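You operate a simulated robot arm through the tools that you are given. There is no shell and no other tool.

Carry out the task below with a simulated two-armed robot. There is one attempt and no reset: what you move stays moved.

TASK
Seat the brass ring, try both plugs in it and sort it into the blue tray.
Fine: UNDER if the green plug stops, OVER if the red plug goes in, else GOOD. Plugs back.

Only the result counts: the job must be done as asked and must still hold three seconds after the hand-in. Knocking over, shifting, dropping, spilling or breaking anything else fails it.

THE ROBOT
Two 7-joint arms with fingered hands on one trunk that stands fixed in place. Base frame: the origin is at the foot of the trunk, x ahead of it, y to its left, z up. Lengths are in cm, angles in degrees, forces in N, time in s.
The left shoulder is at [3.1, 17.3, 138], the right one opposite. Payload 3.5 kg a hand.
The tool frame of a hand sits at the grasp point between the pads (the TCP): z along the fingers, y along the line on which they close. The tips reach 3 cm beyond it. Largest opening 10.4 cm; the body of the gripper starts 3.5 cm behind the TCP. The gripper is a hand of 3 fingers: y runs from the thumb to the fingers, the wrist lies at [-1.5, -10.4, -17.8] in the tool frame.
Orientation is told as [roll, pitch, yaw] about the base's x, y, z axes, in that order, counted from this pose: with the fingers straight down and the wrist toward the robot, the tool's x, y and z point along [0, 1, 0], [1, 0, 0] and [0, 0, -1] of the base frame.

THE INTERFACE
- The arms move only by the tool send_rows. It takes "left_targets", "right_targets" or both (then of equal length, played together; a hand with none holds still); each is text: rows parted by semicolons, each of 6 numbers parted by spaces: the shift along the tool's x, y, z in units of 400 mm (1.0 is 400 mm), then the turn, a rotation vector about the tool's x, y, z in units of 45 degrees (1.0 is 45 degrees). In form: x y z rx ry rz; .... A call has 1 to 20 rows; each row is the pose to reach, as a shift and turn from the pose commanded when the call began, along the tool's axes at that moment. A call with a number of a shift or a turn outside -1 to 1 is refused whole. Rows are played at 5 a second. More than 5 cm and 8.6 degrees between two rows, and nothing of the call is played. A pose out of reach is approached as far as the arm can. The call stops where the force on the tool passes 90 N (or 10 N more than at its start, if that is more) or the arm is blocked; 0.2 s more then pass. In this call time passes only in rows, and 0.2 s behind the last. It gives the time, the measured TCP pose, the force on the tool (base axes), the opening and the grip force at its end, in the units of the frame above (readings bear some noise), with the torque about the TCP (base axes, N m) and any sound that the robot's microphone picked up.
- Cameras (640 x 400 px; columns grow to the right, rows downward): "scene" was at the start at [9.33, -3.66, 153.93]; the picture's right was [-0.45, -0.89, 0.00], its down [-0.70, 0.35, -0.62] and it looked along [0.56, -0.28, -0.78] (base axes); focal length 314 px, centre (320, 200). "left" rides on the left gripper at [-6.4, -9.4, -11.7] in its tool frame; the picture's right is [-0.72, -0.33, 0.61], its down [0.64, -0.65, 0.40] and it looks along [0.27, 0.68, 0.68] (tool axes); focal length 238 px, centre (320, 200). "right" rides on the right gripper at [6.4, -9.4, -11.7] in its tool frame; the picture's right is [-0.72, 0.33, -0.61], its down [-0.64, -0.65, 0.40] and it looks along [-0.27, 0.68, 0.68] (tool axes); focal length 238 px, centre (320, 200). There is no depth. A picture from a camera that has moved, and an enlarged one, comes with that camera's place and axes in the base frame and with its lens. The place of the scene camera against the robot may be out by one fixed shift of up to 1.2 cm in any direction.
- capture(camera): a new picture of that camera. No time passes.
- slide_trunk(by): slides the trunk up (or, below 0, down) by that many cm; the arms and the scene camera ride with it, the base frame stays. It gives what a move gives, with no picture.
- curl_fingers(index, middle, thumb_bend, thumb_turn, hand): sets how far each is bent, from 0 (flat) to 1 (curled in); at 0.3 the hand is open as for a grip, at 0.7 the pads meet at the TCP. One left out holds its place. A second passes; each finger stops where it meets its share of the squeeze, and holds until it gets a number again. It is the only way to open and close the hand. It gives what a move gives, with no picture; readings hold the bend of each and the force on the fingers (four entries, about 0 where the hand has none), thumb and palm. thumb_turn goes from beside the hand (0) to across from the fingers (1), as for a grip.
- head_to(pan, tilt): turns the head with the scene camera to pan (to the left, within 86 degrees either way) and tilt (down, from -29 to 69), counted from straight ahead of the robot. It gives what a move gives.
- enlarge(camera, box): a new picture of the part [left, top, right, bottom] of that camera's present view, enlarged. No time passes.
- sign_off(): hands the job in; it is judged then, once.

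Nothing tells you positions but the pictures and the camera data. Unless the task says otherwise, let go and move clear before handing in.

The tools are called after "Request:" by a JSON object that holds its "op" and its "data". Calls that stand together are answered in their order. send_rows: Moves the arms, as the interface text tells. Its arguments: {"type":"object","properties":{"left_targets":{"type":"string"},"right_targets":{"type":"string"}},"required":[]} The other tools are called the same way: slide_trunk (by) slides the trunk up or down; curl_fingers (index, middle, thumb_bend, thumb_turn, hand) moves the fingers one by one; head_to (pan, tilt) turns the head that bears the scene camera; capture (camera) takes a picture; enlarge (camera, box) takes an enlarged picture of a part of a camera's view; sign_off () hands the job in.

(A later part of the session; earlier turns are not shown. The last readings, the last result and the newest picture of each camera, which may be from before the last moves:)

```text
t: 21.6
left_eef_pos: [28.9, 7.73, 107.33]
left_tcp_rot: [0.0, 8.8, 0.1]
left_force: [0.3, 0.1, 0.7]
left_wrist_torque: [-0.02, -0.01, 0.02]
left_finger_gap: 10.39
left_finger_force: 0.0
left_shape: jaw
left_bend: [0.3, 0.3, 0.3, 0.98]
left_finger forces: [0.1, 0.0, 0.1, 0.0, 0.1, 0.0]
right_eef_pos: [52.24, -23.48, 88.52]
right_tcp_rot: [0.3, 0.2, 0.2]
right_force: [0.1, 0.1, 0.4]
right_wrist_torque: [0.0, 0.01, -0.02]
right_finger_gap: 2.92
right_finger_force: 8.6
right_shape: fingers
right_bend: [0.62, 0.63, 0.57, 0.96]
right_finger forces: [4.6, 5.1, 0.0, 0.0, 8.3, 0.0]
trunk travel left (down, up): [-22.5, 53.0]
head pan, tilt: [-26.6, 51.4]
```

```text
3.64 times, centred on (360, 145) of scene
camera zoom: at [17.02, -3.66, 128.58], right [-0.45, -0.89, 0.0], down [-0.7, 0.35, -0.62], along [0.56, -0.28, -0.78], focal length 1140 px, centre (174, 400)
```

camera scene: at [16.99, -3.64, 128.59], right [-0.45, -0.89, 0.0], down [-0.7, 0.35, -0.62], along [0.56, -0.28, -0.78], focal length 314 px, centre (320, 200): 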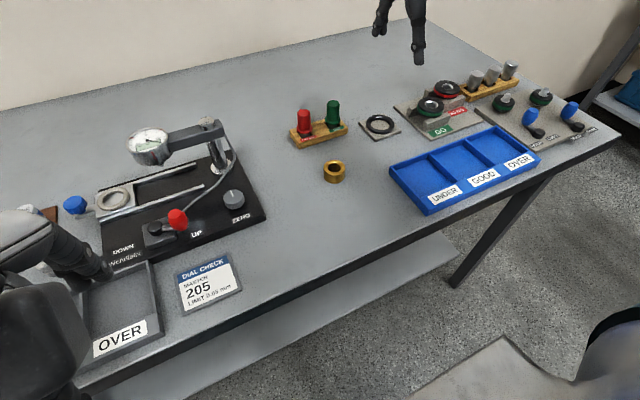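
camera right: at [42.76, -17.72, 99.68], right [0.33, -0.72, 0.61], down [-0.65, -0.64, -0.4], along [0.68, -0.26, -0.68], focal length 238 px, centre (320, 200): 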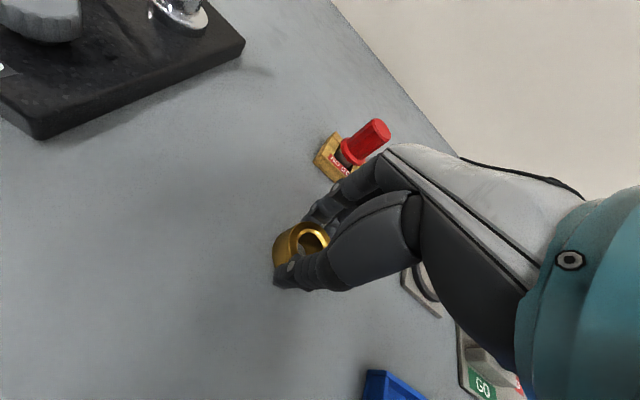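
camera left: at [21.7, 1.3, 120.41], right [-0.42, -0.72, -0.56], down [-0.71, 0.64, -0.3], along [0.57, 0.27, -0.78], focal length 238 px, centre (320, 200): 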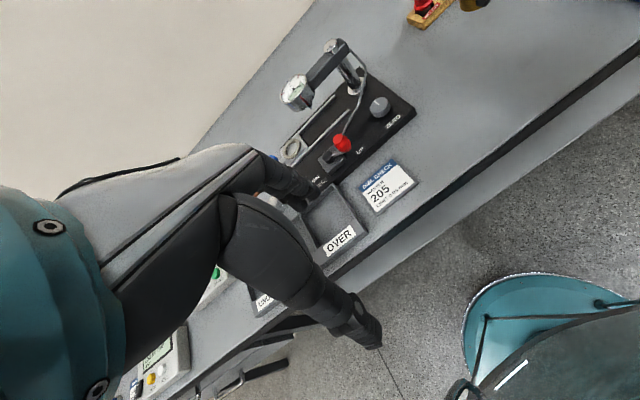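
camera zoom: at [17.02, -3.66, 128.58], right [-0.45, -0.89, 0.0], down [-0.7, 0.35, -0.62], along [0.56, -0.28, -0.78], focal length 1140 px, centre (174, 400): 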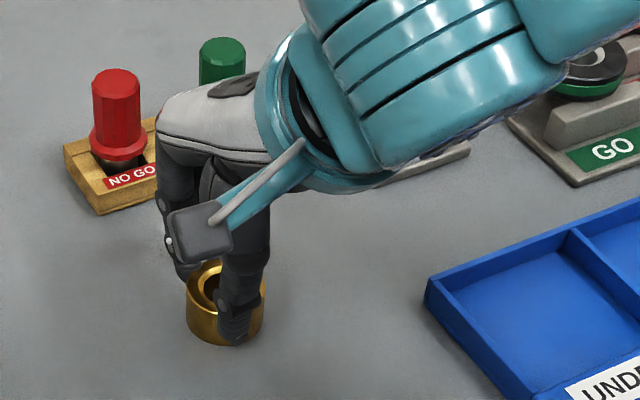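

The grip is good. I'll carry the ring up and across to hover over the seat.

Request:
{"op": "send_rows", "data": {"right_targets": "0 0 -0.06 0 0 0; 0 0 -0.14 0 0 0; -0.02 0 -0.22 0 0 0; -0.09 0.0 -0.26 0 0 0; -0.18 0.02 -0.26 0 0 0; -0.27 0.08 -0.26 0 0 0; -0.35 0.14 -0.26 0 0 0; -0.4 0.18 -0.23 0 0 0; -0.4025 0.1925 -0.16 0 0 0; -0.4025 0.1925 -0.1 0 0 0; -0.4025 0.1925 -0.1 0 0 0"}}

Request:
{"op": "capture", "data": {"camera": "right"}}

Request:
{"op": "enlarge", "data": {"camera": "scene", "box": [340, 70, 460, 150]}}

```text
t: 24.0
left_eef_pos: [29.07, 7.83, 107.33]
left_tcp_rot: [0.2, 8.8, 0.1]
left_force: [0.8, -0.9, -0.5]
left_wrist_torque: [0.02, 0.0, 0.02]
left_finger_gap: 10.38
left_finger_force: 0.0
left_shape: jaw
left_bend: [0.3, 0.3, 0.3, 0.98]
left_finger forces: [0.1, 0.0, 0.0, 0.0, 0.0, 0.0]
right_eef_pos: [60.01, -39.9, 92.2]
right_tcp_rot: [0.2, 0.1, 0.1]
right_force: [0.2, -0.4, -1.6]
right_wrist_torque: [-0.02, 0.02, -0.01]
right_finger_gap: 2.87
right_finger_force: 9.0
right_shape: fingers
right_bend: [0.62, 0.63, 0.57, 0.96]
right_finger forces: [4.1, 4.9, 0.0, 0.0, 8.2, 0.1]
trunk travel left (down, up): [-22.5, 53.0]
head pan, tilt: [-26.6, 51.4]
```

```text
taken
camera right: at [50.6, -33.61, 104.02], right [0.33, -0.72, 0.61], down [-0.65, -0.64, -0.4], along [0.68, -0.26, -0.68], focal length 238 px, centre (320, 200)
```

right: 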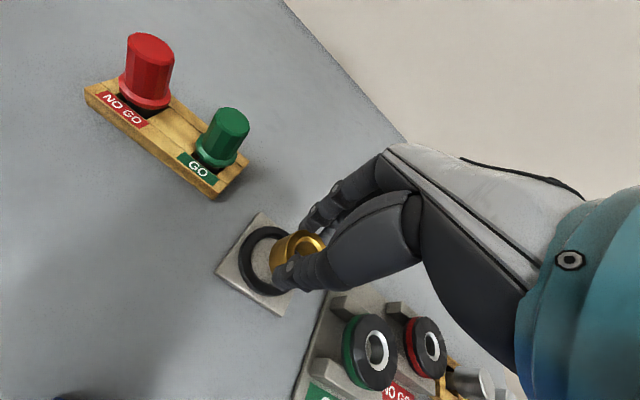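

```text
5.00 times, centred on (400, 110) of scene
camera zoom: at [17.01, -3.66, 128.59], right [-0.45, -0.89, 0.0], down [-0.7, 0.35, -0.62], along [0.56, -0.28, -0.78], focal length 1568 px, centre (-80, 650)
```

zoom: 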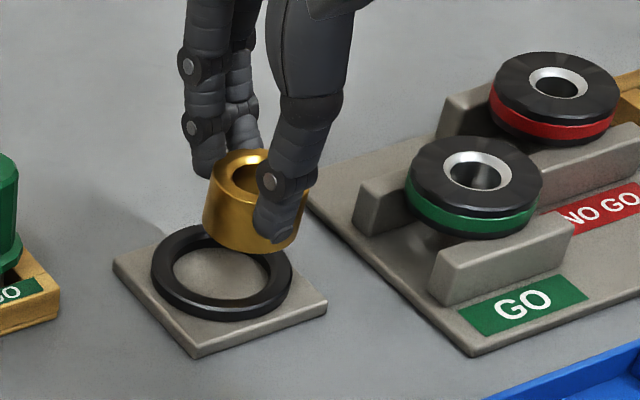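

Request:
{"op": "enlarge", "data": {"camera": "right", "box": [210, 200, 340, 320]}}

```text
3.33 times, centred on (275, 260) of right
camera zoom: at [50.6, -33.61, 104.02], right [0.33, -0.72, 0.61], down [-0.65, -0.64, -0.4], along [0.68, -0.26, -0.68], focal length 794 px, centre (470, 0)
```

zoom: 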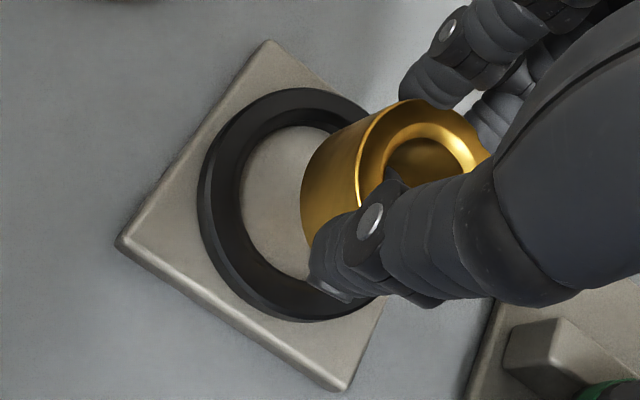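

The views agree the ring must shift a little toward +y. I'll adjust and drop to just above the seat, then check again.

Request:
{"op": "send_rows", "data": {"right_targets": "0.008 0.002 0.015 0 0 0; 0.009 0.002 0.03 0 0 0; 0.009 0.002 0.04 0 0 0; 0.009 0.002 0.04 0 0 0"}}

Request:
{"op": "enlarge", "data": {"camera": "right", "box": [230, 180, 360, 300]}}

Request:
{"op": "enlarge", "data": {"camera": "scene", "box": [350, 90, 430, 145]}}

```text
t: 25.0
left_eef_pos: [29.06, 7.72, 107.39]
left_tcp_rot: [0.1, 8.9, 0.1]
left_force: [-0.6, 0.1, 0.0]
left_wrist_torque: [0.01, 0.02, 0.04]
left_finger_gap: 10.39
left_finger_force: 0.0
left_shape: jaw
left_bend: [0.3, 0.3, 0.3, 0.98]
left_finger forces: [0.0, 0.0, 0.0, 0.0, 0.0, 0.1]
right_eef_pos: [60.14, -39.49, 90.7]
right_tcp_rot: [0.1, 0.2, 0.1]
right_force: [-0.6, -0.1, -1.7]
right_wrist_torque: [-0.01, -0.01, 0.0]
right_finger_gap: 2.85
right_finger_force: 8.6
right_shape: fingers
right_bend: [0.62, 0.63, 0.57, 0.96]
right_finger forces: [4.1, 4.9, 0.0, 0.1, 8.2, 0.1]
trunk travel left (down, up): [-22.5, 53.0]
head pan, tilt: [-26.6, 51.4]
```

```text
3.33 times, centred on (295, 240) of right
camera zoom: at [50.65, -33.1, 102.58], right [0.33, -0.72, 0.61], down [-0.65, -0.64, -0.4], along [0.68, -0.26, -0.68], focal length 794 px, centre (403, 67)
```

zoom: 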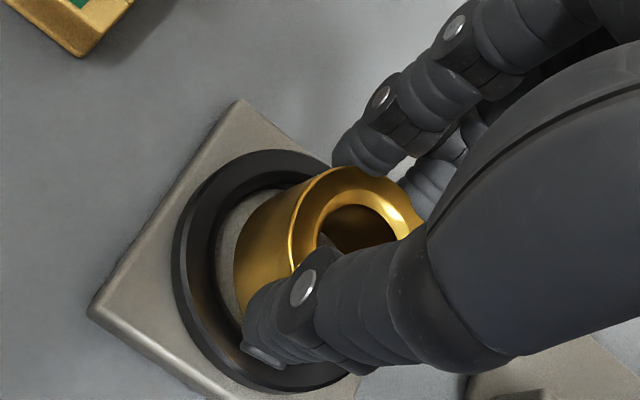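

```text
7.27 times, centred on (390, 118) of scene
camera zoom: at [17.02, -3.66, 128.58], right [-0.45, -0.89, 0.0], down [-0.7, 0.35, -0.62], along [0.56, -0.28, -0.78], focal length 2281 px, centre (-189, 800)
```

zoom: 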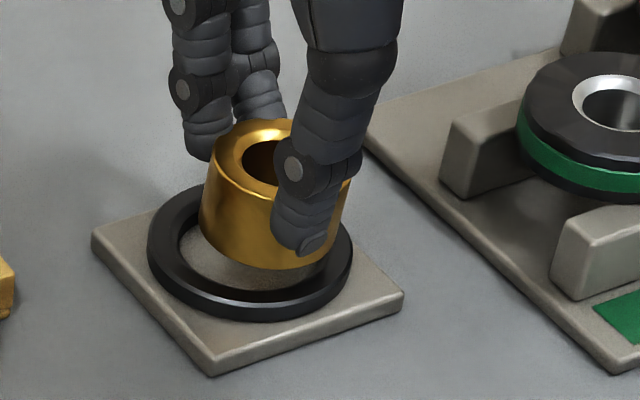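

Both cameras now agree that the ring needs about +0.4 cm in x and +0.1 cm in y. I'll apply that and lower a bit more.

Request:
{"op": "send_rows", "data": {"right_targets": "0.0032 0.01 0 0 0 0; 0.0032 0.01 0.008 0 0 0; 0.0032 0.01 0.015 0 0 0; 0.0032 0.01 0.015 0 0 0"}}

Request:
{"op": "enlarge", "data": {"camera": "right", "box": [230, 180, 360, 300]}}

Request:
{"op": "enlarge", "data": {"camera": "scene", "box": [350, 90, 430, 145]}}

```text
t: 26.0
left_eef_pos: [29.11, 7.82, 107.46]
left_tcp_rot: [0.1, 8.9, 0.0]
left_force: [0.0, -0.2, 0.6]
left_wrist_torque: [-0.02, 0.01, -0.01]
left_finger_gap: 10.38
left_finger_force: 0.1
left_shape: jaw
left_bend: [0.3, 0.3, 0.3, 0.98]
left_finger forces: [0.0, 0.0, 0.1, 0.1, 0.0, 0.0]
right_eef_pos: [60.55, -39.2, 90.29]
right_tcp_rot: [0.1, 0.2, 0.3]
right_force: [-0.5, 0.1, -1.4]
right_wrist_torque: [0.0, -0.02, -0.03]
right_finger_gap: 2.88
right_finger_force: 8.7
right_shape: fingers
right_bend: [0.62, 0.63, 0.57, 0.96]
right_finger forces: [4.2, 4.9, 0.0, 0.0, 8.2, 0.0]
trunk travel left (down, up): [-22.5, 53.0]
head pan, tilt: [-26.6, 51.4]
```

```text
3.33 times, centred on (295, 240) of right
camera zoom: at [51.1, -32.95, 102.03], right [0.33, -0.72, 0.61], down [-0.65, -0.64, -0.4], along [0.68, -0.26, -0.68], focal length 794 px, centre (403, 67)
```

zoom: 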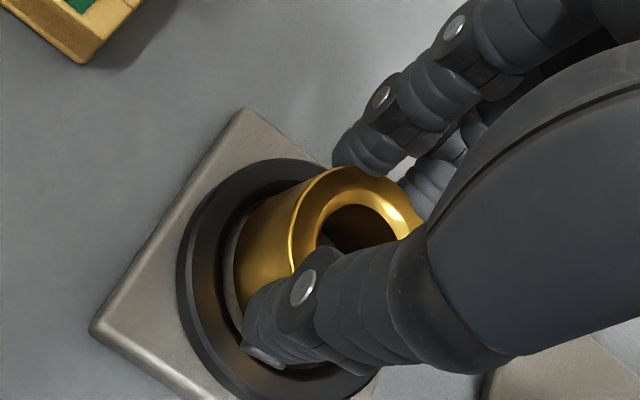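

```text
7.27 times, centred on (390, 118) of scene
camera zoom: at [17.02, -3.66, 128.58], right [-0.45, -0.89, 0.0], down [-0.7, 0.35, -0.62], along [0.56, -0.28, -0.78], focal length 2281 px, centre (-189, 800)
```

zoom: 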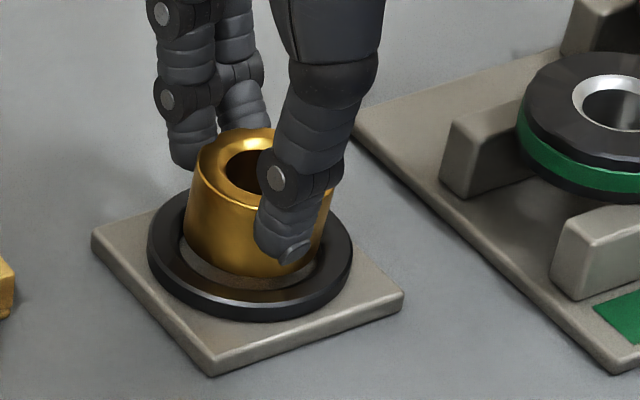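

The ring now lines up with the nest to within about a millimetre. I'll lower into it slowly.

Request:
{"op": "send_rows", "data": {"right_targets": "0 0 0.005 0 0 0; 0 0 0.01 0 0 0; 0 0 0.01 0 0 0"}}

Request:
{"op": "enlarge", "data": {"camera": "right", "box": [230, 180, 360, 300]}}

Request:
{"op": "enlarge", "data": {"camera": "scene", "box": [350, 90, 430, 145]}}

```text
t: 26.8
left_eef_pos: [29.0, 7.72, 107.44]
left_tcp_rot: [0.1, 8.8, 0.2]
left_force: [0.2, -0.5, 0.3]
left_wrist_torque: [-0.02, -0.01, -0.03]
left_finger_gap: 10.38
left_finger_force: 0.0
left_shape: jaw
left_bend: [0.3, 0.3, 0.3, 0.98]
left_finger forces: [0.0, 0.0, 0.0, 0.1, 0.0, 0.1]
right_eef_pos: [60.35, -39.24, 89.77]
right_tcp_rot: [0.1, 0.2, 0.2]
right_force: [-0.7, 0.0, -1.7]
right_wrist_torque: [0.03, -0.02, -0.02]
right_finger_gap: 2.86
right_finger_force: 9.0
right_shape: fingers
right_bend: [0.62, 0.63, 0.57, 0.96]
right_finger forces: [4.2, 4.9, 0.0, 0.0, 8.2, 0.0]
trunk travel left (down, up): [-22.5, 53.0]
head pan, tilt: [-26.6, 51.4]
```

```text
3.33 times, centred on (295, 240) of right
camera zoom: at [51.04, -32.87, 101.59], right [0.33, -0.72, 0.61], down [-0.65, -0.64, -0.4], along [0.68, -0.26, -0.68], focal length 794 px, centre (403, 67)
```

zoom: 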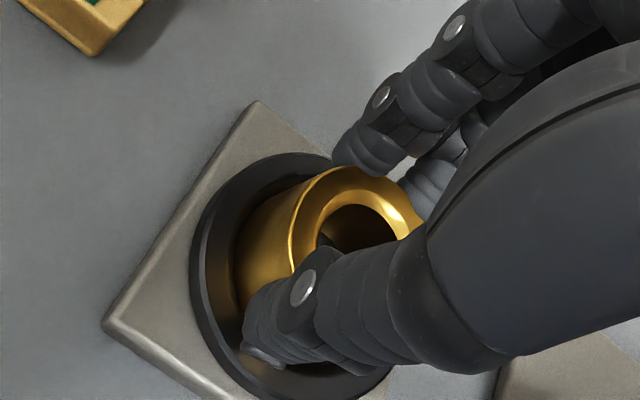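

```text
7.27 times, centred on (390, 118) of scene
camera zoom: at [17.02, -3.66, 128.58], right [-0.45, -0.89, 0.0], down [-0.7, 0.35, -0.62], along [0.56, -0.28, -0.78], focal length 2281 px, centre (-189, 800)
```

zoom: 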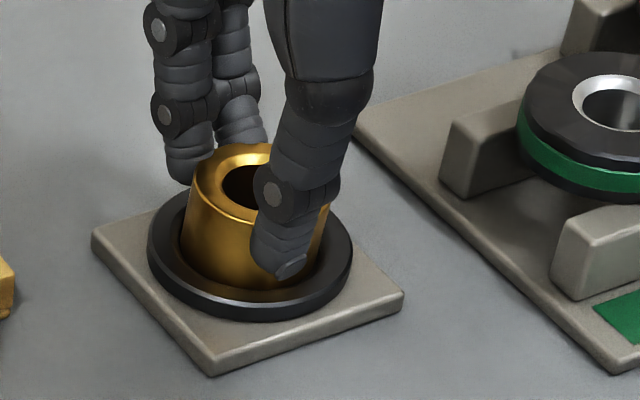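

Request:
{"op": "send_rows", "data": {"right_targets": "0 0 0.004 0 0 0; 0 0 0.008 0 0 0; 0 0 0.008 0 0 0"}}

Request:
{"op": "enlarge", "data": {"camera": "scene", "box": [350, 90, 430, 145]}}

```text
t: 27.6
left_eef_pos: [29.04, 7.83, 107.4]
left_tcp_rot: [0.1, 8.9, 0.1]
left_force: [-0.3, -0.1, -0.2]
left_wrist_torque: [-0.01, 0.01, -0.01]
left_finger_gap: 10.38
left_finger_force: 0.2
left_shape: jaw
left_bend: [0.3, 0.3, 0.3, 0.98]
left_finger forces: [0.1, 0.0, 0.0, 0.0, 0.1, 0.0]
right_eef_pos: [60.4, -39.17, 89.56]
right_tcp_rot: [0.2, 0.0, 0.2]
right_force: [0.0, -0.9, -1.6]
right_wrist_torque: [-0.03, -0.01, -0.01]
right_finger_gap: 2.87
right_finger_force: 8.6
right_shape: fingers
right_bend: [0.62, 0.63, 0.57, 0.96]
right_finger forces: [4.2, 4.8, 0.0, 0.0, 8.2, 0.0]
trunk travel left (down, up): [-22.5, 53.0]
head pan, tilt: [-26.6, 51.4]
```

```text
7.27 times, centred on (390, 118) of scene
camera zoom: at [17.02, -3.66, 128.58], right [-0.45, -0.89, 0.0], down [-0.7, 0.35, -0.62], along [0.56, -0.28, -0.78], focal length 2281 px, centre (-189, 800)
```

zoom: 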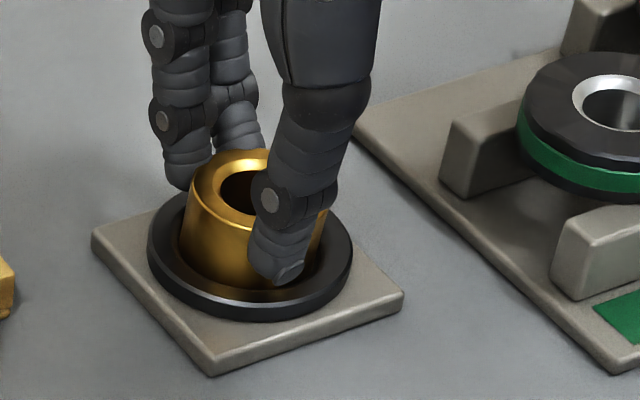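

Request:
{"op": "send_rows", "data": {"right_targets": "0 0 0.003 0 0 0; 0 0 0.006 0 0 0; 0 0 0.006 0 0 0"}}

Request:
{"op": "enlarge", "data": {"camera": "scene", "box": [350, 90, 430, 145]}}

```text
t: 28.4
left_eef_pos: [29.12, 7.73, 107.39]
left_tcp_rot: [0.1, 8.9, 0.1]
left_force: [0.5, 0.2, -0.9]
left_wrist_torque: [0.03, 0.0, -0.01]
left_finger_gap: 10.37
left_finger_force: 0.0
left_shape: jaw
left_bend: [0.3, 0.3, 0.3, 0.98]
left_finger forces: [0.1, 0.0, 0.1, 0.0, 0.0, 0.0]
right_eef_pos: [60.44, -39.18, 89.44]
right_tcp_rot: [0.2, 0.0, 0.1]
right_force: [0.5, 0.5, -1.3]
right_wrist_torque: [0.01, 0.02, 0.01]
right_finger_gap: 2.86
right_finger_force: 8.8
right_shape: fingers
right_bend: [0.62, 0.63, 0.58, 0.96]
right_finger forces: [4.2, 5.0, 0.1, 0.0, 8.3, 0.0]
trunk travel left (down, up): [-22.5, 53.0]
head pan, tilt: [-26.6, 51.4]
```

```text
7.27 times, centred on (390, 118) of scene
camera zoom: at [17.02, -3.65, 128.58], right [-0.45, -0.89, 0.0], down [-0.7, 0.35, -0.62], along [0.56, -0.28, -0.78], focal length 2281 px, centre (-189, 800)
```

zoom: 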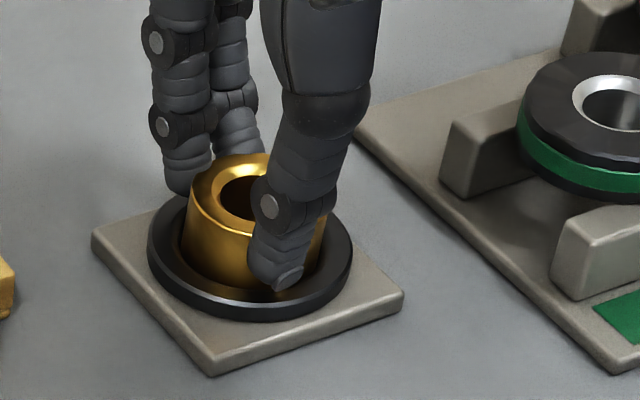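

Request:
{"op": "send_rows", "data": {"right_targets": "0 0 0.003 0 0 0; 0 0 0.006 0 0 0; 0 0 0.006 0 0 0"}}

Request:
{"op": "send_rows", "data": {"right_targets": "0 0 0.003 0 0 0; 0 0 0.005 0 0 0; 0 0 0.005 0 0 0"}}

Request:
{"op": "enlarge", "data": {"camera": "scene", "box": [350, 90, 430, 145]}}

Request:
{"op": "enlarge", "data": {"camera": "right", "box": [230, 180, 360, 300]}}

```text
t: 29.2
left_eef_pos: [28.94, 7.81, 107.4]
left_tcp_rot: [0.1, 8.9, 0.2]
left_force: [0.0, 0.3, 0.1]
left_wrist_torque: [-0.01, 0.02, 0.01]
left_finger_gap: 10.37
left_finger_force: 0.0
left_shape: jaw
left_bend: [0.3, 0.3, 0.3, 0.98]
left_finger forces: [0.0, 0.0, 0.1, 0.0, 0.0, 0.0]
right_eef_pos: [60.29, -39.14, 89.25]
right_tcp_rot: [0.2, 0.0, 0.2]
right_force: [1.8, -0.8, 7.8]
right_wrist_torque: [-0.03, 0.04, 0.0]
right_finger_gap: 2.84
right_finger_force: 9.7
right_shape: fingers
right_bend: [0.62, 0.63, 0.58, 0.96]
right_finger forces: [4.7, 6.0, 0.0, 0.0, 8.5, 0.1]
trunk travel left (down, up): [-22.5, 53.0]
head pan, tilt: [-26.6, 51.4]
```

```text
t: 30.0
left_eef_pos: [28.98, 7.8, 107.47]
left_tcp_rot: [0.1, 8.8, 0.1]
left_force: [-0.8, 0.5, -0.2]
left_wrist_torque: [-0.03, 0.03, 0.01]
left_finger_gap: 10.4
left_finger_force: 0.1
left_shape: jaw
left_bend: [0.3, 0.3, 0.3, 0.98]
left_finger forces: [0.0, 0.0, 0.0, 0.1, 0.0, 0.1]
right_eef_pos: [60.42, -39.16, 89.07]
right_tcp_rot: [0.0, -0.1, 0.2]
right_force: [4.3, -2.3, 15.9]
right_wrist_torque: [-0.07, -0.11, 0.01]
right_finger_gap: 2.76
right_finger_force: 11.4
right_shape: fingers
right_bend: [0.63, 0.63, 0.58, 0.96]
right_finger forces: [5.4, 8.5, 0.0, 0.1, 8.9, 0.1]
trunk travel left (down, up): [-22.5, 53.0]
head pan, tilt: [-26.6, 51.4]
```

```text
7.27 times, centred on (390, 118) of scene
camera zoom: at [16.9, -3.58, 128.61], right [-0.45, -0.89, 0.0], down [-0.7, 0.35, -0.62], along [0.56, -0.28, -0.78], focal length 2281 px, centre (-189, 800)
```

zoom: 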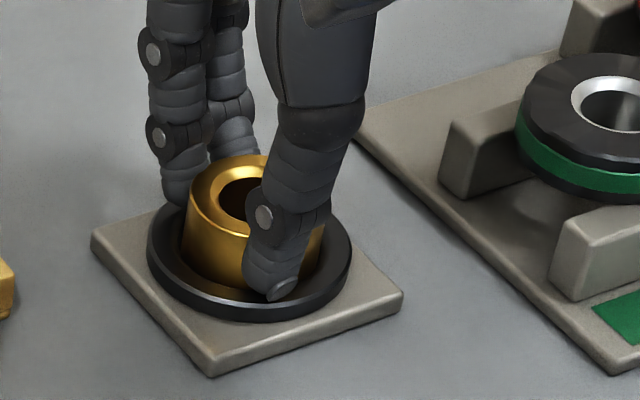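

```text
3.33 times, centred on (295, 240) of right
camera zoom: at [51.01, -32.82, 100.8], right [0.33, -0.72, 0.61], down [-0.65, -0.64, -0.41], along [0.69, -0.26, -0.68], focal length 794 px, centre (403, 67)
```

zoom: 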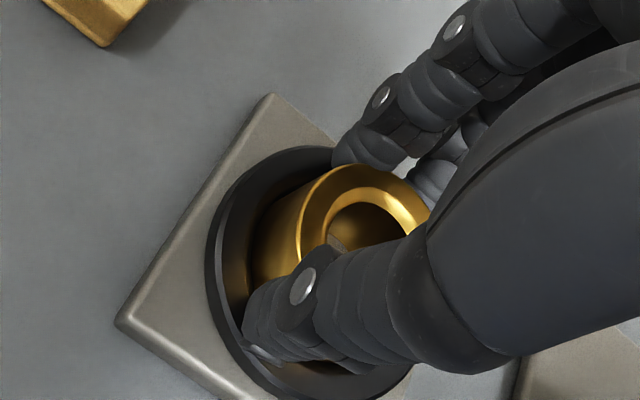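

The ring made contact at the expected plate height. I'll release gently and check whether it sits flat.

Request:
{"op": "send_rows", "data": {"right_targets": "0 0 -0.003 0 0 0; 0 0 -0.004 0 0 0"}}

Request:
{"op": "curl_fingers", "data": {"hand": "right", "index": 0.55, "middle": 0.55, "thumb_bend": 0.5}}

Request:
{"op": "enlarge", "data": {"camera": "scene", "box": [350, 90, 430, 145]}}

Request:
{"op": "enlarge", "data": {"camera": "right", "box": [230, 180, 360, 300]}}

```text
t: 30.6
left_eef_pos: [29.03, 7.82, 107.4]
left_tcp_rot: [0.0, 8.9, 0.1]
left_force: [0.6, 0.0, -0.3]
left_wrist_torque: [0.0, -0.02, -0.03]
left_finger_gap: 10.4
left_finger_force: 0.0
left_shape: jaw
left_bend: [0.3, 0.3, 0.3, 0.98]
left_finger forces: [0.0, 0.0, 0.0, 0.0, 0.1, 0.0]
right_eef_pos: [60.35, -39.14, 89.16]
right_tcp_rot: [0.0, 0.2, 0.1]
right_force: [6.0, -0.7, 12.5]
right_wrist_torque: [-0.07, -0.14, -0.01]
right_finger_gap: 2.76
right_finger_force: 11.2
right_shape: fingers
right_bend: [0.63, 0.63, 0.59, 0.96]
right_finger forces: [6.1, 8.3, 0.0, 0.1, 8.1, 0.1]
trunk travel left (down, up): [-22.5, 53.0]
head pan, tilt: [-26.6, 51.4]
```

```text
t: 31.6
left_eef_pos: [29.0, 7.85, 107.35]
left_tcp_rot: [0.1, 8.9, 0.1]
left_force: [-0.9, 0.6, -0.3]
left_wrist_torque: [0.01, 0.02, 0.01]
left_finger_gap: 10.41
left_finger_force: 0.0
left_shape: jaw
left_bend: [0.3, 0.3, 0.3, 0.98]
left_finger forces: [0.0, 0.0, 0.0, 0.0, 0.0, 0.0]
right_eef_pos: [60.32, -39.16, 88.86]
right_tcp_rot: [0.2, 0.2, 0.2]
right_force: [0.0, 1.0, 0.5]
right_wrist_torque: [-0.05, -0.02, 0.01]
right_finger_gap: 4.5
right_finger_force: 0.1
right_shape: fingers
right_bend: [0.55, 0.55, 0.5, 0.97]
right_finger forces: [0.0, 0.8, 0.0, 0.0, 0.0, 0.1]
trunk travel left (down, up): [-22.5, 53.0]
head pan, tilt: [-26.6, 51.4]
```

```text
7.27 times, centred on (390, 118) of scene
camera zoom: at [17.0, -3.65, 128.58], right [-0.45, -0.89, 0.0], down [-0.7, 0.35, -0.62], along [0.56, -0.28, -0.78], focal length 2281 px, centre (-189, 800)
```

zoom: 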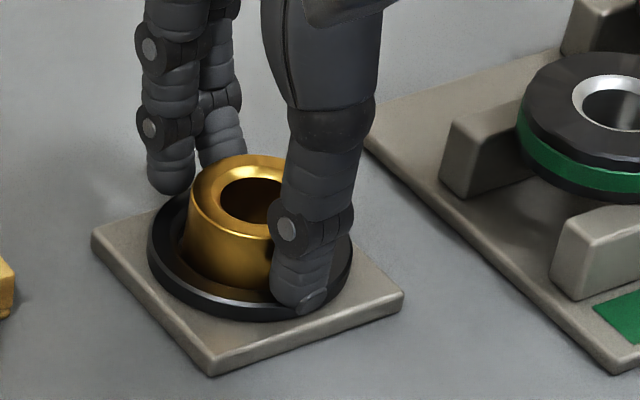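

```text
3.33 times, centred on (295, 240) of right
camera zoom: at [51.01, -32.87, 100.77], right [0.33, -0.72, 0.61], down [-0.65, -0.64, -0.4], along [0.68, -0.26, -0.68], focal length 794 px, centre (403, 67)
```

zoom: 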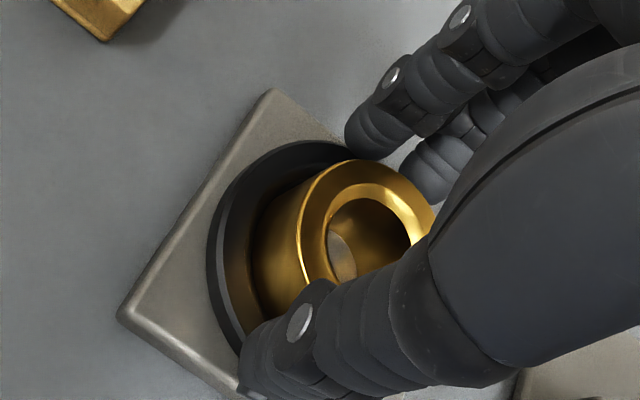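

Request:
{"op": "curl_fingers", "data": {"hand": "right", "index": 0.48, "middle": 0.48, "thumb_bend": 0.46}}

Request:
{"op": "send_rows", "data": {"right_targets": "0 0 -0.02 0 0 0; 0 0 -0.05 0 0 0; 0 0 -0.1 0 0 0; 0 0 -0.18 0 0 0; 0.0 0 -0.26 0 0 0; 0 -0.06 -0.3 0 0 0; 0 -0.12 -0.3 0 0 0; 0.0 -0.12 -0.3 0 0 0"}}

Request:
{"op": "enlarge", "data": {"camera": "scene", "box": [350, 90, 430, 145]}}

Request:
{"op": "capture", "data": {"camera": "right"}}

```text
t: 32.6
left_eef_pos: [29.08, 7.82, 107.41]
left_tcp_rot: [0.1, 8.9, 0.1]
left_force: [-0.6, 0.3, 0.6]
left_wrist_torque: [0.0, -0.01, -0.01]
left_finger_gap: 10.39
left_finger_force: 0.2
left_shape: jaw
left_bend: [0.3, 0.3, 0.3, 0.98]
left_finger forces: [0.1, 0.0, 0.0, 0.1, 0.0, 0.0]
right_eef_pos: [60.39, -39.07, 89.02]
right_tcp_rot: [0.2, 0.1, 0.1]
right_force: [-0.6, -0.4, -0.2]
right_wrist_torque: [0.01, -0.01, -0.01]
right_finger_gap: 5.92
right_finger_force: 0.1
right_shape: fingers
right_bend: [0.48, 0.48, 0.46, 0.97]
right_finger forces: [0.0, 0.0, 0.1, 0.0, 0.1, 0.1]
trunk travel left (down, up): [-22.5, 53.0]
head pan, tilt: [-26.6, 51.4]
```

```text
t: 34.4
left_eef_pos: [29.05, 7.75, 107.34]
left_tcp_rot: [0.0, 8.9, 0.1]
left_force: [0.7, 0.5, 0.2]
left_wrist_torque: [-0.02, 0.01, 0.0]
left_finger_gap: 10.39
left_finger_force: 0.1
left_shape: jaw
left_bend: [0.3, 0.3, 0.3, 0.98]
left_finger forces: [0.1, 0.0, 0.0, 0.0, 0.1, 0.0]
right_eef_pos: [55.6, -39.13, 101.01]
right_tcp_rot: [0.2, 0.1, 0.3]
right_force: [-0.5, 0.6, -1.0]
right_wrist_torque: [-0.01, -0.02, 0.02]
right_finger_gap: 5.95
right_finger_force: 0.1
right_shape: fingers
right_bend: [0.48, 0.48, 0.46, 0.97]
right_finger forces: [0.1, 0.1, 0.0, 0.1, 0.0, 0.0]
trunk travel left (down, up): [-22.5, 53.0]
head pan, tilt: [-26.6, 51.4]
```

```text
7.27 times, centred on (390, 118) of scene
camera zoom: at [17.02, -3.65, 128.58], right [-0.45, -0.89, 0.0], down [-0.7, 0.35, -0.62], along [0.56, -0.28, -0.78], focal length 2281 px, centre (-189, 800)
```

zoom: 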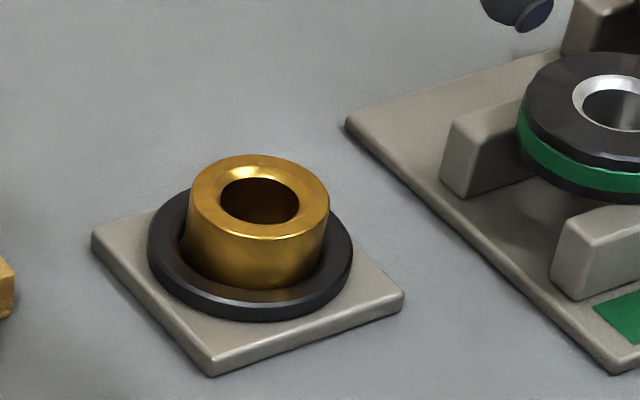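

```text
taken
camera right: at [46.26, -32.82, 112.74], right [0.33, -0.72, 0.61], down [-0.65, -0.64, -0.4], along [0.68, -0.26, -0.68], focal length 238 px, centre (320, 200)
```

right: 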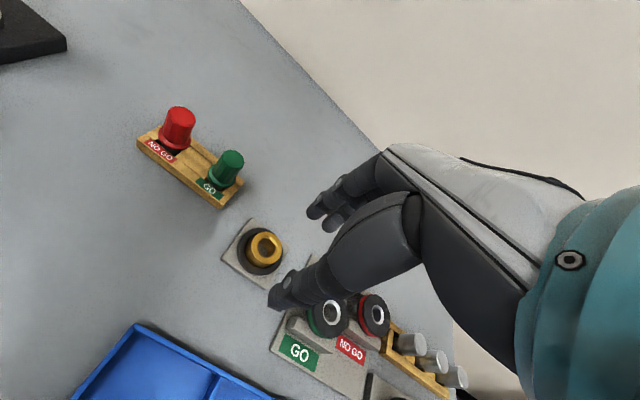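

The ring now sits concentric and flat in its nest. Next I'll look closely at the plug stand.

Request:
{"op": "enlarge", "data": {"camera": "scene", "box": [280, 85, 360, 155]}}

Request:
{"op": "enlarge", "data": {"camera": "right", "box": [120, 90, 300, 290]}}

```text
5.71 times, centred on (320, 120) of scene
camera zoom: at [17.02, -3.65, 128.58], right [-0.45, -0.89, 0.0], down [-0.7, 0.35, -0.62], along [0.56, -0.28, -0.78], focal length 1792 px, centre (320, 657)
```

zoom: 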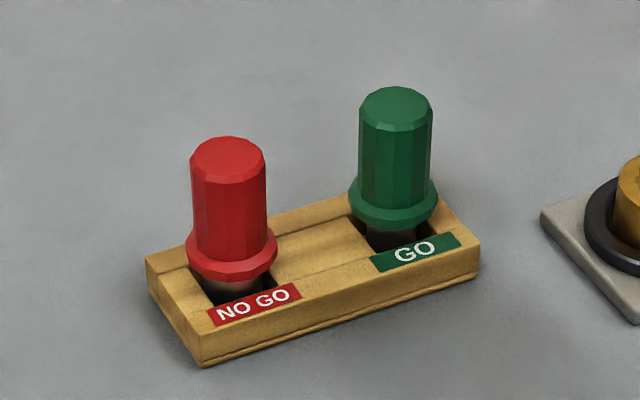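

```text
2.00 times, centred on (210, 190) of right
camera zoom: at [46.26, -32.82, 112.74], right [0.33, -0.72, 0.61], down [-0.65, -0.64, -0.4], along [0.68, -0.26, -0.68], focal length 477 px, centre (540, 220)
```

zoom: 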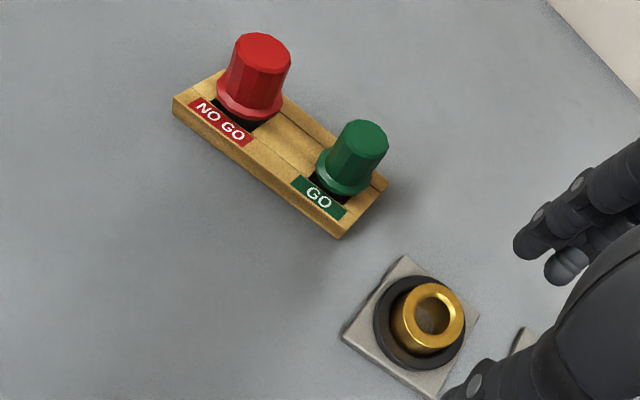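

The green plug is at about (64.3, -30.0) with its top near z 90.5. I'll move above it with the fingers open.

Request:
{"op": "curl_fingers", "data": {"hand": "right", "index": 0.44, "middle": 0.44, "thumb_bend": 0.44}}

Request:
{"op": "send_rows", "data": {"right_targets": "0.06 0.06 0 0 0 0; 0.12 0.12 0 0 0 0; 0.18 0.18 0.02 0 0 0; 0.2275 0.2175 0.06 0 0 0; 0.2275 0.2175 0.1 0 0 0; 0.2275 0.2175 0.1 0 0 0"}}

Request:
{"op": "enlarge", "data": {"camera": "scene", "box": [280, 65, 380, 145]}}

Request:
{"op": "enlarge", "data": {"camera": "right", "box": [200, 170, 360, 300]}}

```text
t: 35.4
left_eef_pos: [29.08, 7.81, 107.41]
left_tcp_rot: [0.1, 8.9, 0.2]
left_force: [-0.1, -0.4, -0.3]
left_wrist_torque: [-0.01, 0.01, -0.04]
left_finger_gap: 10.37
left_finger_force: 0.1
left_shape: jaw
left_bend: [0.3, 0.3, 0.3, 0.98]
left_finger forces: [0.1, 0.0, 0.0, 0.1, 0.0, 0.0]
right_eef_pos: [55.61, -39.08, 101.01]
right_tcp_rot: [0.2, 0.1, 0.2]
right_force: [-1.0, 0.0, -0.2]
right_wrist_torque: [0.0, -0.03, -0.01]
right_finger_gap: 6.71
right_finger_force: 0.0
right_shape: fingers
right_bend: [0.44, 0.44, 0.44, 0.97]
right_finger forces: [0.0, 0.1, 0.1, 0.0, 0.1, 0.1]
trunk travel left (down, up): [-22.5, 53.0]
head pan, tilt: [-26.6, 51.4]
```

```text
t: 36.8
left_eef_pos: [29.02, 7.74, 107.5]
left_tcp_rot: [0.1, 8.9, 0.1]
left_force: [-0.5, 0.2, 0.5]
left_wrist_torque: [0.0, -0.04, 0.0]
left_finger_gap: 10.35
left_finger_force: 0.1
left_shape: jaw
left_bend: [0.3, 0.3, 0.3, 0.98]
left_finger forces: [0.0, 0.1, 0.0, 0.0, 0.0, 0.1]
right_eef_pos: [64.18, -30.19, 96.82]
right_tcp_rot: [0.2, 0.2, 0.2]
right_force: [-0.5, 0.0, -0.7]
right_wrist_torque: [-0.02, -0.02, 0.01]
right_finger_gap: 6.73
right_finger_force: 0.0
right_shape: fingers
right_bend: [0.44, 0.44, 0.44, 0.97]
right_finger forces: [0.1, 0.0, 0.1, 0.0, 0.0, 0.0]
trunk travel left (down, up): [-22.5, 53.0]
head pan, tilt: [-26.6, 51.4]
```

```text
5.00 times, centred on (330, 105) of scene
camera zoom: at [17.01, -3.65, 128.59], right [-0.45, -0.89, 0.0], down [-0.7, 0.35, -0.62], along [0.56, -0.28, -0.78], focal length 1568 px, centre (270, 675)
```

zoom: 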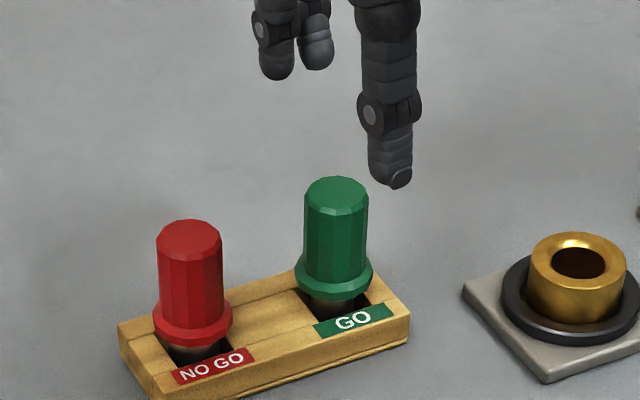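

```text
3.08 times, centred on (280, 235) of right
camera zoom: at [54.83, -23.82, 108.77], right [0.33, -0.72, 0.61], down [-0.65, -0.64, -0.4], along [0.68, -0.26, -0.68], focal length 733 px, centre (443, 92)
```

zoom: 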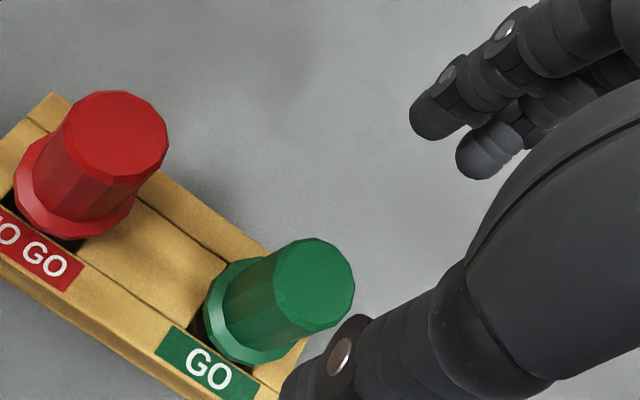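

The green plug is right below the hand, and the two-view estimate confirms its top at z 90.5. I'll descend around the handle.

Request:
{"op": "send_rows", "data": {"right_targets": "0.002 0 0.05 0 0 0; 0.003 0 0.1 0 0 0; 0.003 0 0.14 0 0 0; 0.003 0 0.16 0 0 0; 0.003 0 0.16 0 0 0"}}

Request:
{"op": "enlarge", "data": {"camera": "scene", "box": [280, 65, 380, 145]}}

Request:
{"op": "enlarge", "data": {"camera": "right", "box": [240, 170, 400, 300]}}

```text
t: 38.0
left_eef_pos: [29.09, 7.9, 107.33]
left_tcp_rot: [0.1, 9.0, 0.2]
left_force: [-0.5, -0.1, -0.2]
left_wrist_torque: [-0.02, 0.0, 0.04]
left_finger_gap: 10.39
left_finger_force: 0.2
left_shape: jaw
left_bend: [0.3, 0.3, 0.3, 0.98]
left_finger forces: [0.1, 0.1, 0.1, 0.1, 0.0, 0.1]
right_eef_pos: [64.33, -30.12, 90.42]
right_tcp_rot: [0.1, 0.2, 0.2]
right_force: [0.5, -0.4, -0.3]
right_wrist_torque: [0.0, -0.02, 0.0]
right_finger_gap: 6.72
right_finger_force: 0.1
right_shape: fingers
right_bend: [0.44, 0.44, 0.44, 0.97]
right_finger forces: [0.0, 0.0, 0.1, 0.1, 0.0, 0.0]
trunk travel left (down, up): [-22.5, 53.0]
head pan, tilt: [-26.6, 51.4]
```

```text
5.00 times, centred on (330, 105) of scene
camera zoom: at [17.01, -3.65, 128.59], right [-0.45, -0.89, 0.0], down [-0.7, 0.35, -0.62], along [0.56, -0.28, -0.78], focal length 1568 px, centre (270, 675)
```

zoom: 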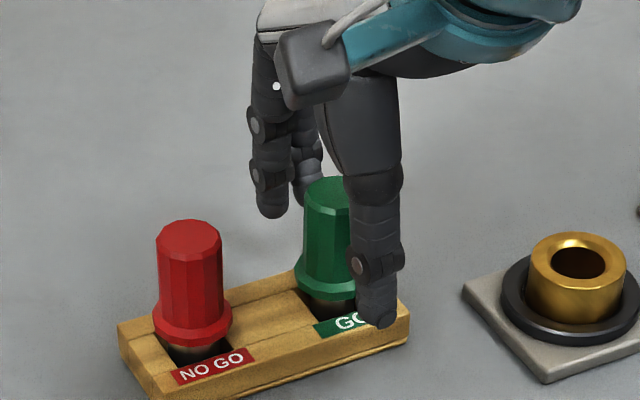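

```text
3.08 times, centred on (320, 235) of right
camera zoom: at [54.93, -23.7, 102.3], right [0.33, -0.72, 0.61], down [-0.65, -0.64, -0.4], along [0.68, -0.26, -0.68], focal length 733 px, centre (320, 92)
```

zoom: 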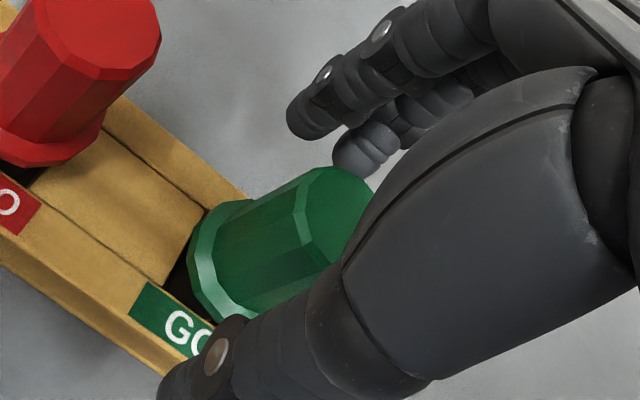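

The handle is between thumb and fingers. I'll raise 0.4 cm to stay clear of the flange and then close.

Request:
{"op": "send_rows", "data": {"right_targets": "0 -0.003 -0.005 0 0 0; 0 -0.003 -0.01 0 0 0"}}

Request:
{"op": "curl_fingers", "data": {"hand": "right", "index": 0.56, "middle": 0.56, "thumb_bend": 0.56}}

Request:
{"op": "enlarge", "data": {"camera": "right", "box": [240, 170, 400, 300]}}

Request:
{"op": "enlarge", "data": {"camera": "scene", "box": [280, 65, 380, 145]}}

```text
t: 38.6
left_eef_pos: [29.14, 7.78, 107.45]
left_tcp_rot: [0.0, 8.9, 0.1]
left_force: [-0.1, 0.2, -0.5]
left_wrist_torque: [0.01, 0.01, 0.01]
left_finger_gap: 10.36
left_finger_force: 0.0
left_shape: jaw
left_bend: [0.3, 0.3, 0.3, 0.98]
left_finger forces: [0.0, 0.1, 0.0, 0.1, 0.1, 0.0]
right_eef_pos: [64.17, -29.86, 91.05]
right_tcp_rot: [0.1, 0.1, 0.2]
right_force: [0.0, -0.4, 0.6]
right_wrist_torque: [0.01, -0.01, 0.02]
right_finger_gap: 6.71
right_finger_force: 0.0
right_shape: fingers
right_bend: [0.44, 0.44, 0.44, 0.97]
right_finger forces: [0.1, 0.1, 0.0, 0.1, 0.0, 0.0]
trunk travel left (down, up): [-22.5, 53.0]
head pan, tilt: [-26.6, 51.4]
```

```text
t: 39.6
left_eef_pos: [28.98, 7.82, 107.49]
left_tcp_rot: [0.0, 9.0, 0.1]
left_force: [0.5, -0.4, -0.1]
left_wrist_torque: [0.01, 0.01, 0.02]
left_finger_gap: 10.39
left_finger_force: 0.2
left_shape: jaw
left_bend: [0.3, 0.3, 0.3, 0.98]
left_finger forces: [0.0, 0.0, 0.0, 0.0, 0.0, 0.0]
right_eef_pos: [64.08, -29.91, 90.89]
right_tcp_rot: [0.1, 0.1, 0.1]
right_force: [-0.2, -0.3, 0.2]
right_wrist_torque: [-0.01, -0.01, 0.01]
right_finger_gap: 3.71
right_finger_force: 0.1
right_shape: fingers
right_bend: [0.56, 0.56, 0.56, 0.97]
right_finger forces: [0.0, 0.0, 0.0, 0.0, 0.1, 0.0]
trunk travel left (down, up): [-22.5, 53.0]
head pan, tilt: [-26.6, 51.4]
```

```text
3.08 times, centred on (320, 235) of right
camera zoom: at [54.81, -23.63, 102.76], right [0.33, -0.72, 0.61], down [-0.65, -0.64, -0.4], along [0.68, -0.26, -0.68], focal length 733 px, centre (320, 92)
```

zoom: 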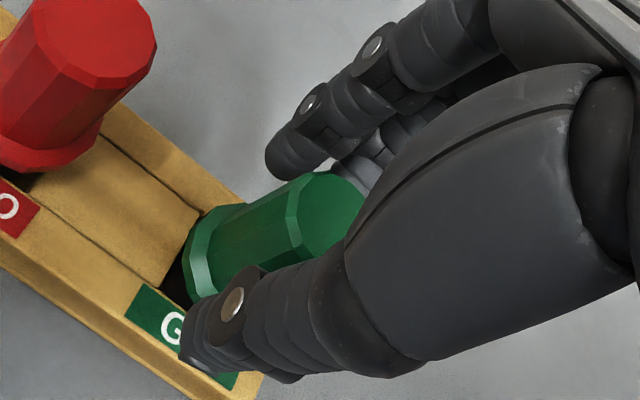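

```text
5.00 times, centred on (330, 105) of scene
camera zoom: at [17.01, -3.65, 128.58], right [-0.45, -0.89, 0.0], down [-0.7, 0.35, -0.62], along [0.56, -0.28, -0.78], focal length 1568 px, centre (270, 675)
```

zoom: 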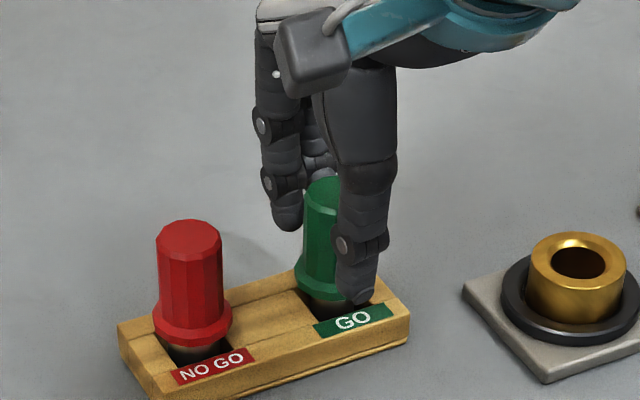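

Request:
{"op": "curl_fingers", "data": {"hand": "right", "index": 0.72, "middle": 0.72, "thumb_bend": 0.72}}

Request:
{"op": "enlarge", "data": {"camera": "right", "box": [240, 170, 400, 300]}}

Request:
{"op": "enlarge", "data": {"camera": "scene", "box": [280, 65, 380, 145]}}

```text
t: 40.6
left_eef_pos: [29.06, 7.8, 107.36]
left_tcp_rot: [0.1, 8.9, 0.1]
left_force: [-0.1, -0.5, 0.3]
left_wrist_torque: [-0.02, 0.03, 0.0]
left_finger_gap: 10.37
left_finger_force: 0.0
left_shape: jaw
left_bend: [0.3, 0.3, 0.3, 0.98]
left_finger forces: [0.0, 0.0, 0.0, 0.0, 0.1, 0.0]
right_eef_pos: [64.02, -29.86, 90.96]
right_tcp_rot: [0.2, 0.2, 0.2]
right_force: [0.3, 1.1, -0.7]
right_wrist_torque: [-0.03, -0.01, 0.0]
right_finger_gap: 1.8
right_finger_force: 11.1
right_shape: fingers
right_bend: [0.71, 0.67, 0.63, 0.96]
right_finger forces: [7.3, 4.6, 0.0, 0.0, 11.3, 0.0]
trunk travel left (down, up): [-22.5, 53.0]
head pan, tilt: [-26.6, 51.4]
```

```text
3.08 times, centred on (320, 235) of right
camera zoom: at [54.82, -23.63, 102.75], right [0.33, -0.72, 0.61], down [-0.65, -0.64, -0.4], along [0.68, -0.26, -0.68], focal length 733 px, centre (320, 92)
```

zoom: 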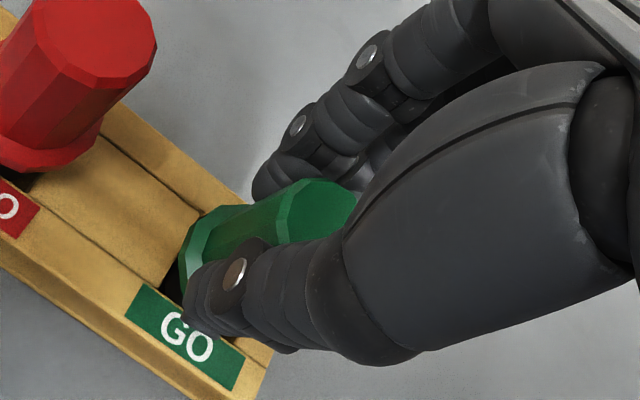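

```text
5.00 times, centred on (330, 105) of scene
camera zoom: at [17.02, -3.66, 128.58], right [-0.45, -0.89, 0.0], down [-0.7, 0.35, -0.62], along [0.56, -0.28, -0.78], focal length 1568 px, centre (270, 675)
```

zoom: 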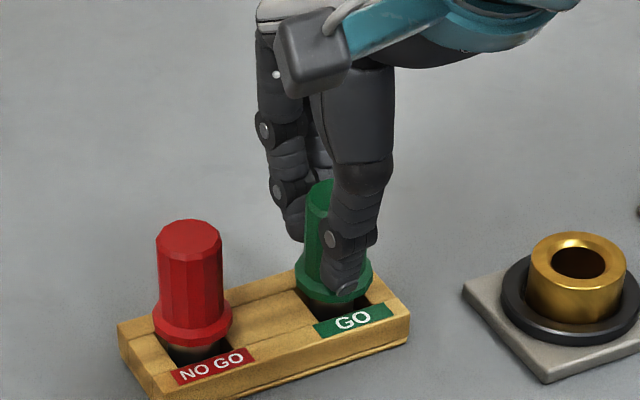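

The grip is a little off-centre sideways because the index finger bends further. I'll reopen, shift 0.25 cm toward -y and close again.

Request:
{"op": "curl_fingers", "data": {"hand": "right", "index": 0.58, "middle": 0.58, "thumb_bend": 0.54}}

Request:
{"op": "send_rows", "data": {"right_targets": "-0.0062 -0.004 0 0 0 0; -0.0062 -0.004 0 0 0 0"}}

Request:
{"op": "curl_fingers", "data": {"hand": "right", "index": 0.74, "middle": 0.74, "thumb_bend": 0.7}}

Request:
{"op": "enlarge", "data": {"camera": "right", "box": [240, 170, 400, 300]}}

```text
t: 41.6
left_eef_pos: [29.07, 7.81, 107.36]
left_tcp_rot: [0.1, 8.9, 0.2]
left_force: [-0.5, 0.1, -0.4]
left_wrist_torque: [0.0, 0.0, -0.01]
left_finger_gap: 10.38
left_finger_force: 0.0
left_shape: jaw
left_bend: [0.3, 0.3, 0.3, 0.98]
left_finger forces: [0.0, 0.0, 0.0, 0.1, 0.1, 0.0]
right_eef_pos: [64.15, -29.89, 90.98]
right_tcp_rot: [0.2, 0.1, 0.2]
right_force: [-0.3, 0.4, 0.5]
right_wrist_torque: [0.02, -0.01, 0.0]
right_finger_gap: 3.74
right_finger_force: 0.1
right_shape: fingers
right_bend: [0.57, 0.57, 0.54, 0.97]
right_finger forces: [0.0, 0.0, 0.0, 0.1, 0.0, 0.0]
trunk travel left (down, up): [-22.5, 53.0]
head pan, tilt: [-26.6, 51.4]
```

```text
t: 42.2
left_eef_pos: [29.04, 7.63, 107.39]
left_tcp_rot: [0.1, 8.8, 0.1]
left_force: [1.7, -0.8, 0.4]
left_wrist_torque: [-0.02, -0.02, -0.01]
left_finger_gap: 10.39
left_finger_force: 0.0
left_shape: jaw
left_bend: [0.3, 0.3, 0.3, 0.98]
left_finger forces: [0.0, 0.0, 0.0, 0.1, 0.0, 0.0]
right_eef_pos: [64.0, -30.06, 91.05]
right_tcp_rot: [0.1, 0.2, 0.2]
right_force: [0.1, -0.7, 0.1]
right_wrist_torque: [0.01, 0.02, 0.03]
right_finger_gap: 3.73
right_finger_force: 0.2
right_shape: fingers
right_bend: [0.57, 0.57, 0.54, 0.97]
right_finger forces: [0.0, 0.0, 0.0, 0.0, 0.0, 0.0]
trunk travel left (down, up): [-22.5, 53.0]
head pan, tilt: [-26.6, 51.4]
```

```text
t: 43.2
left_eef_pos: [29.02, 7.71, 107.48]
left_tcp_rot: [0.1, 8.9, 0.1]
left_force: [-0.5, 0.4, -0.6]
left_wrist_torque: [0.01, 0.0, 0.0]
left_finger_gap: 10.37
left_finger_force: 0.1
left_shape: jaw
left_bend: [0.3, 0.3, 0.3, 0.98]
left_finger forces: [0.1, 0.0, 0.0, 0.0, 0.0, 0.1]
right_eef_pos: [64.09, -30.14, 91.13]
right_tcp_rot: [0.2, 0.3, 0.2]
right_force: [-0.6, 0.8, -0.6]
right_wrist_torque: [-0.02, -0.04, 0.02]
right_finger_gap: 1.94
right_finger_force: 12.9
right_shape: fingers
right_bend: [0.72, 0.72, 0.61, 0.96]
right_finger forces: [8.7, 5.3, 0.1, 0.0, 12.2, 0.1]
trunk travel left (down, up): [-22.5, 53.0]
head pan, tilt: [-26.6, 51.4]
```

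```text
3.08 times, centred on (320, 235) of right
camera zoom: at [54.66, -23.85, 102.78], right [0.33, -0.72, 0.61], down [-0.65, -0.64, -0.4], along [0.68, -0.26, -0.68], focal length 733 px, centre (320, 92)
```

zoom: 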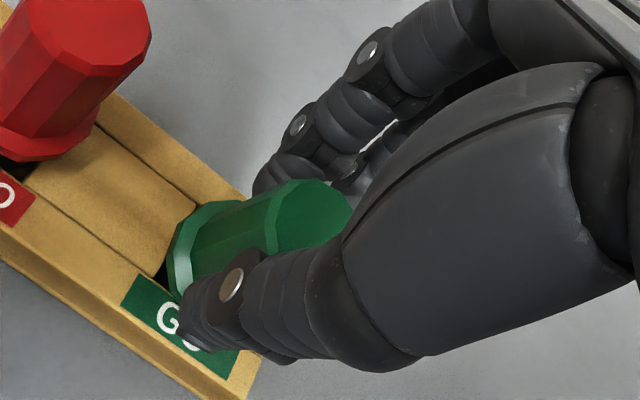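

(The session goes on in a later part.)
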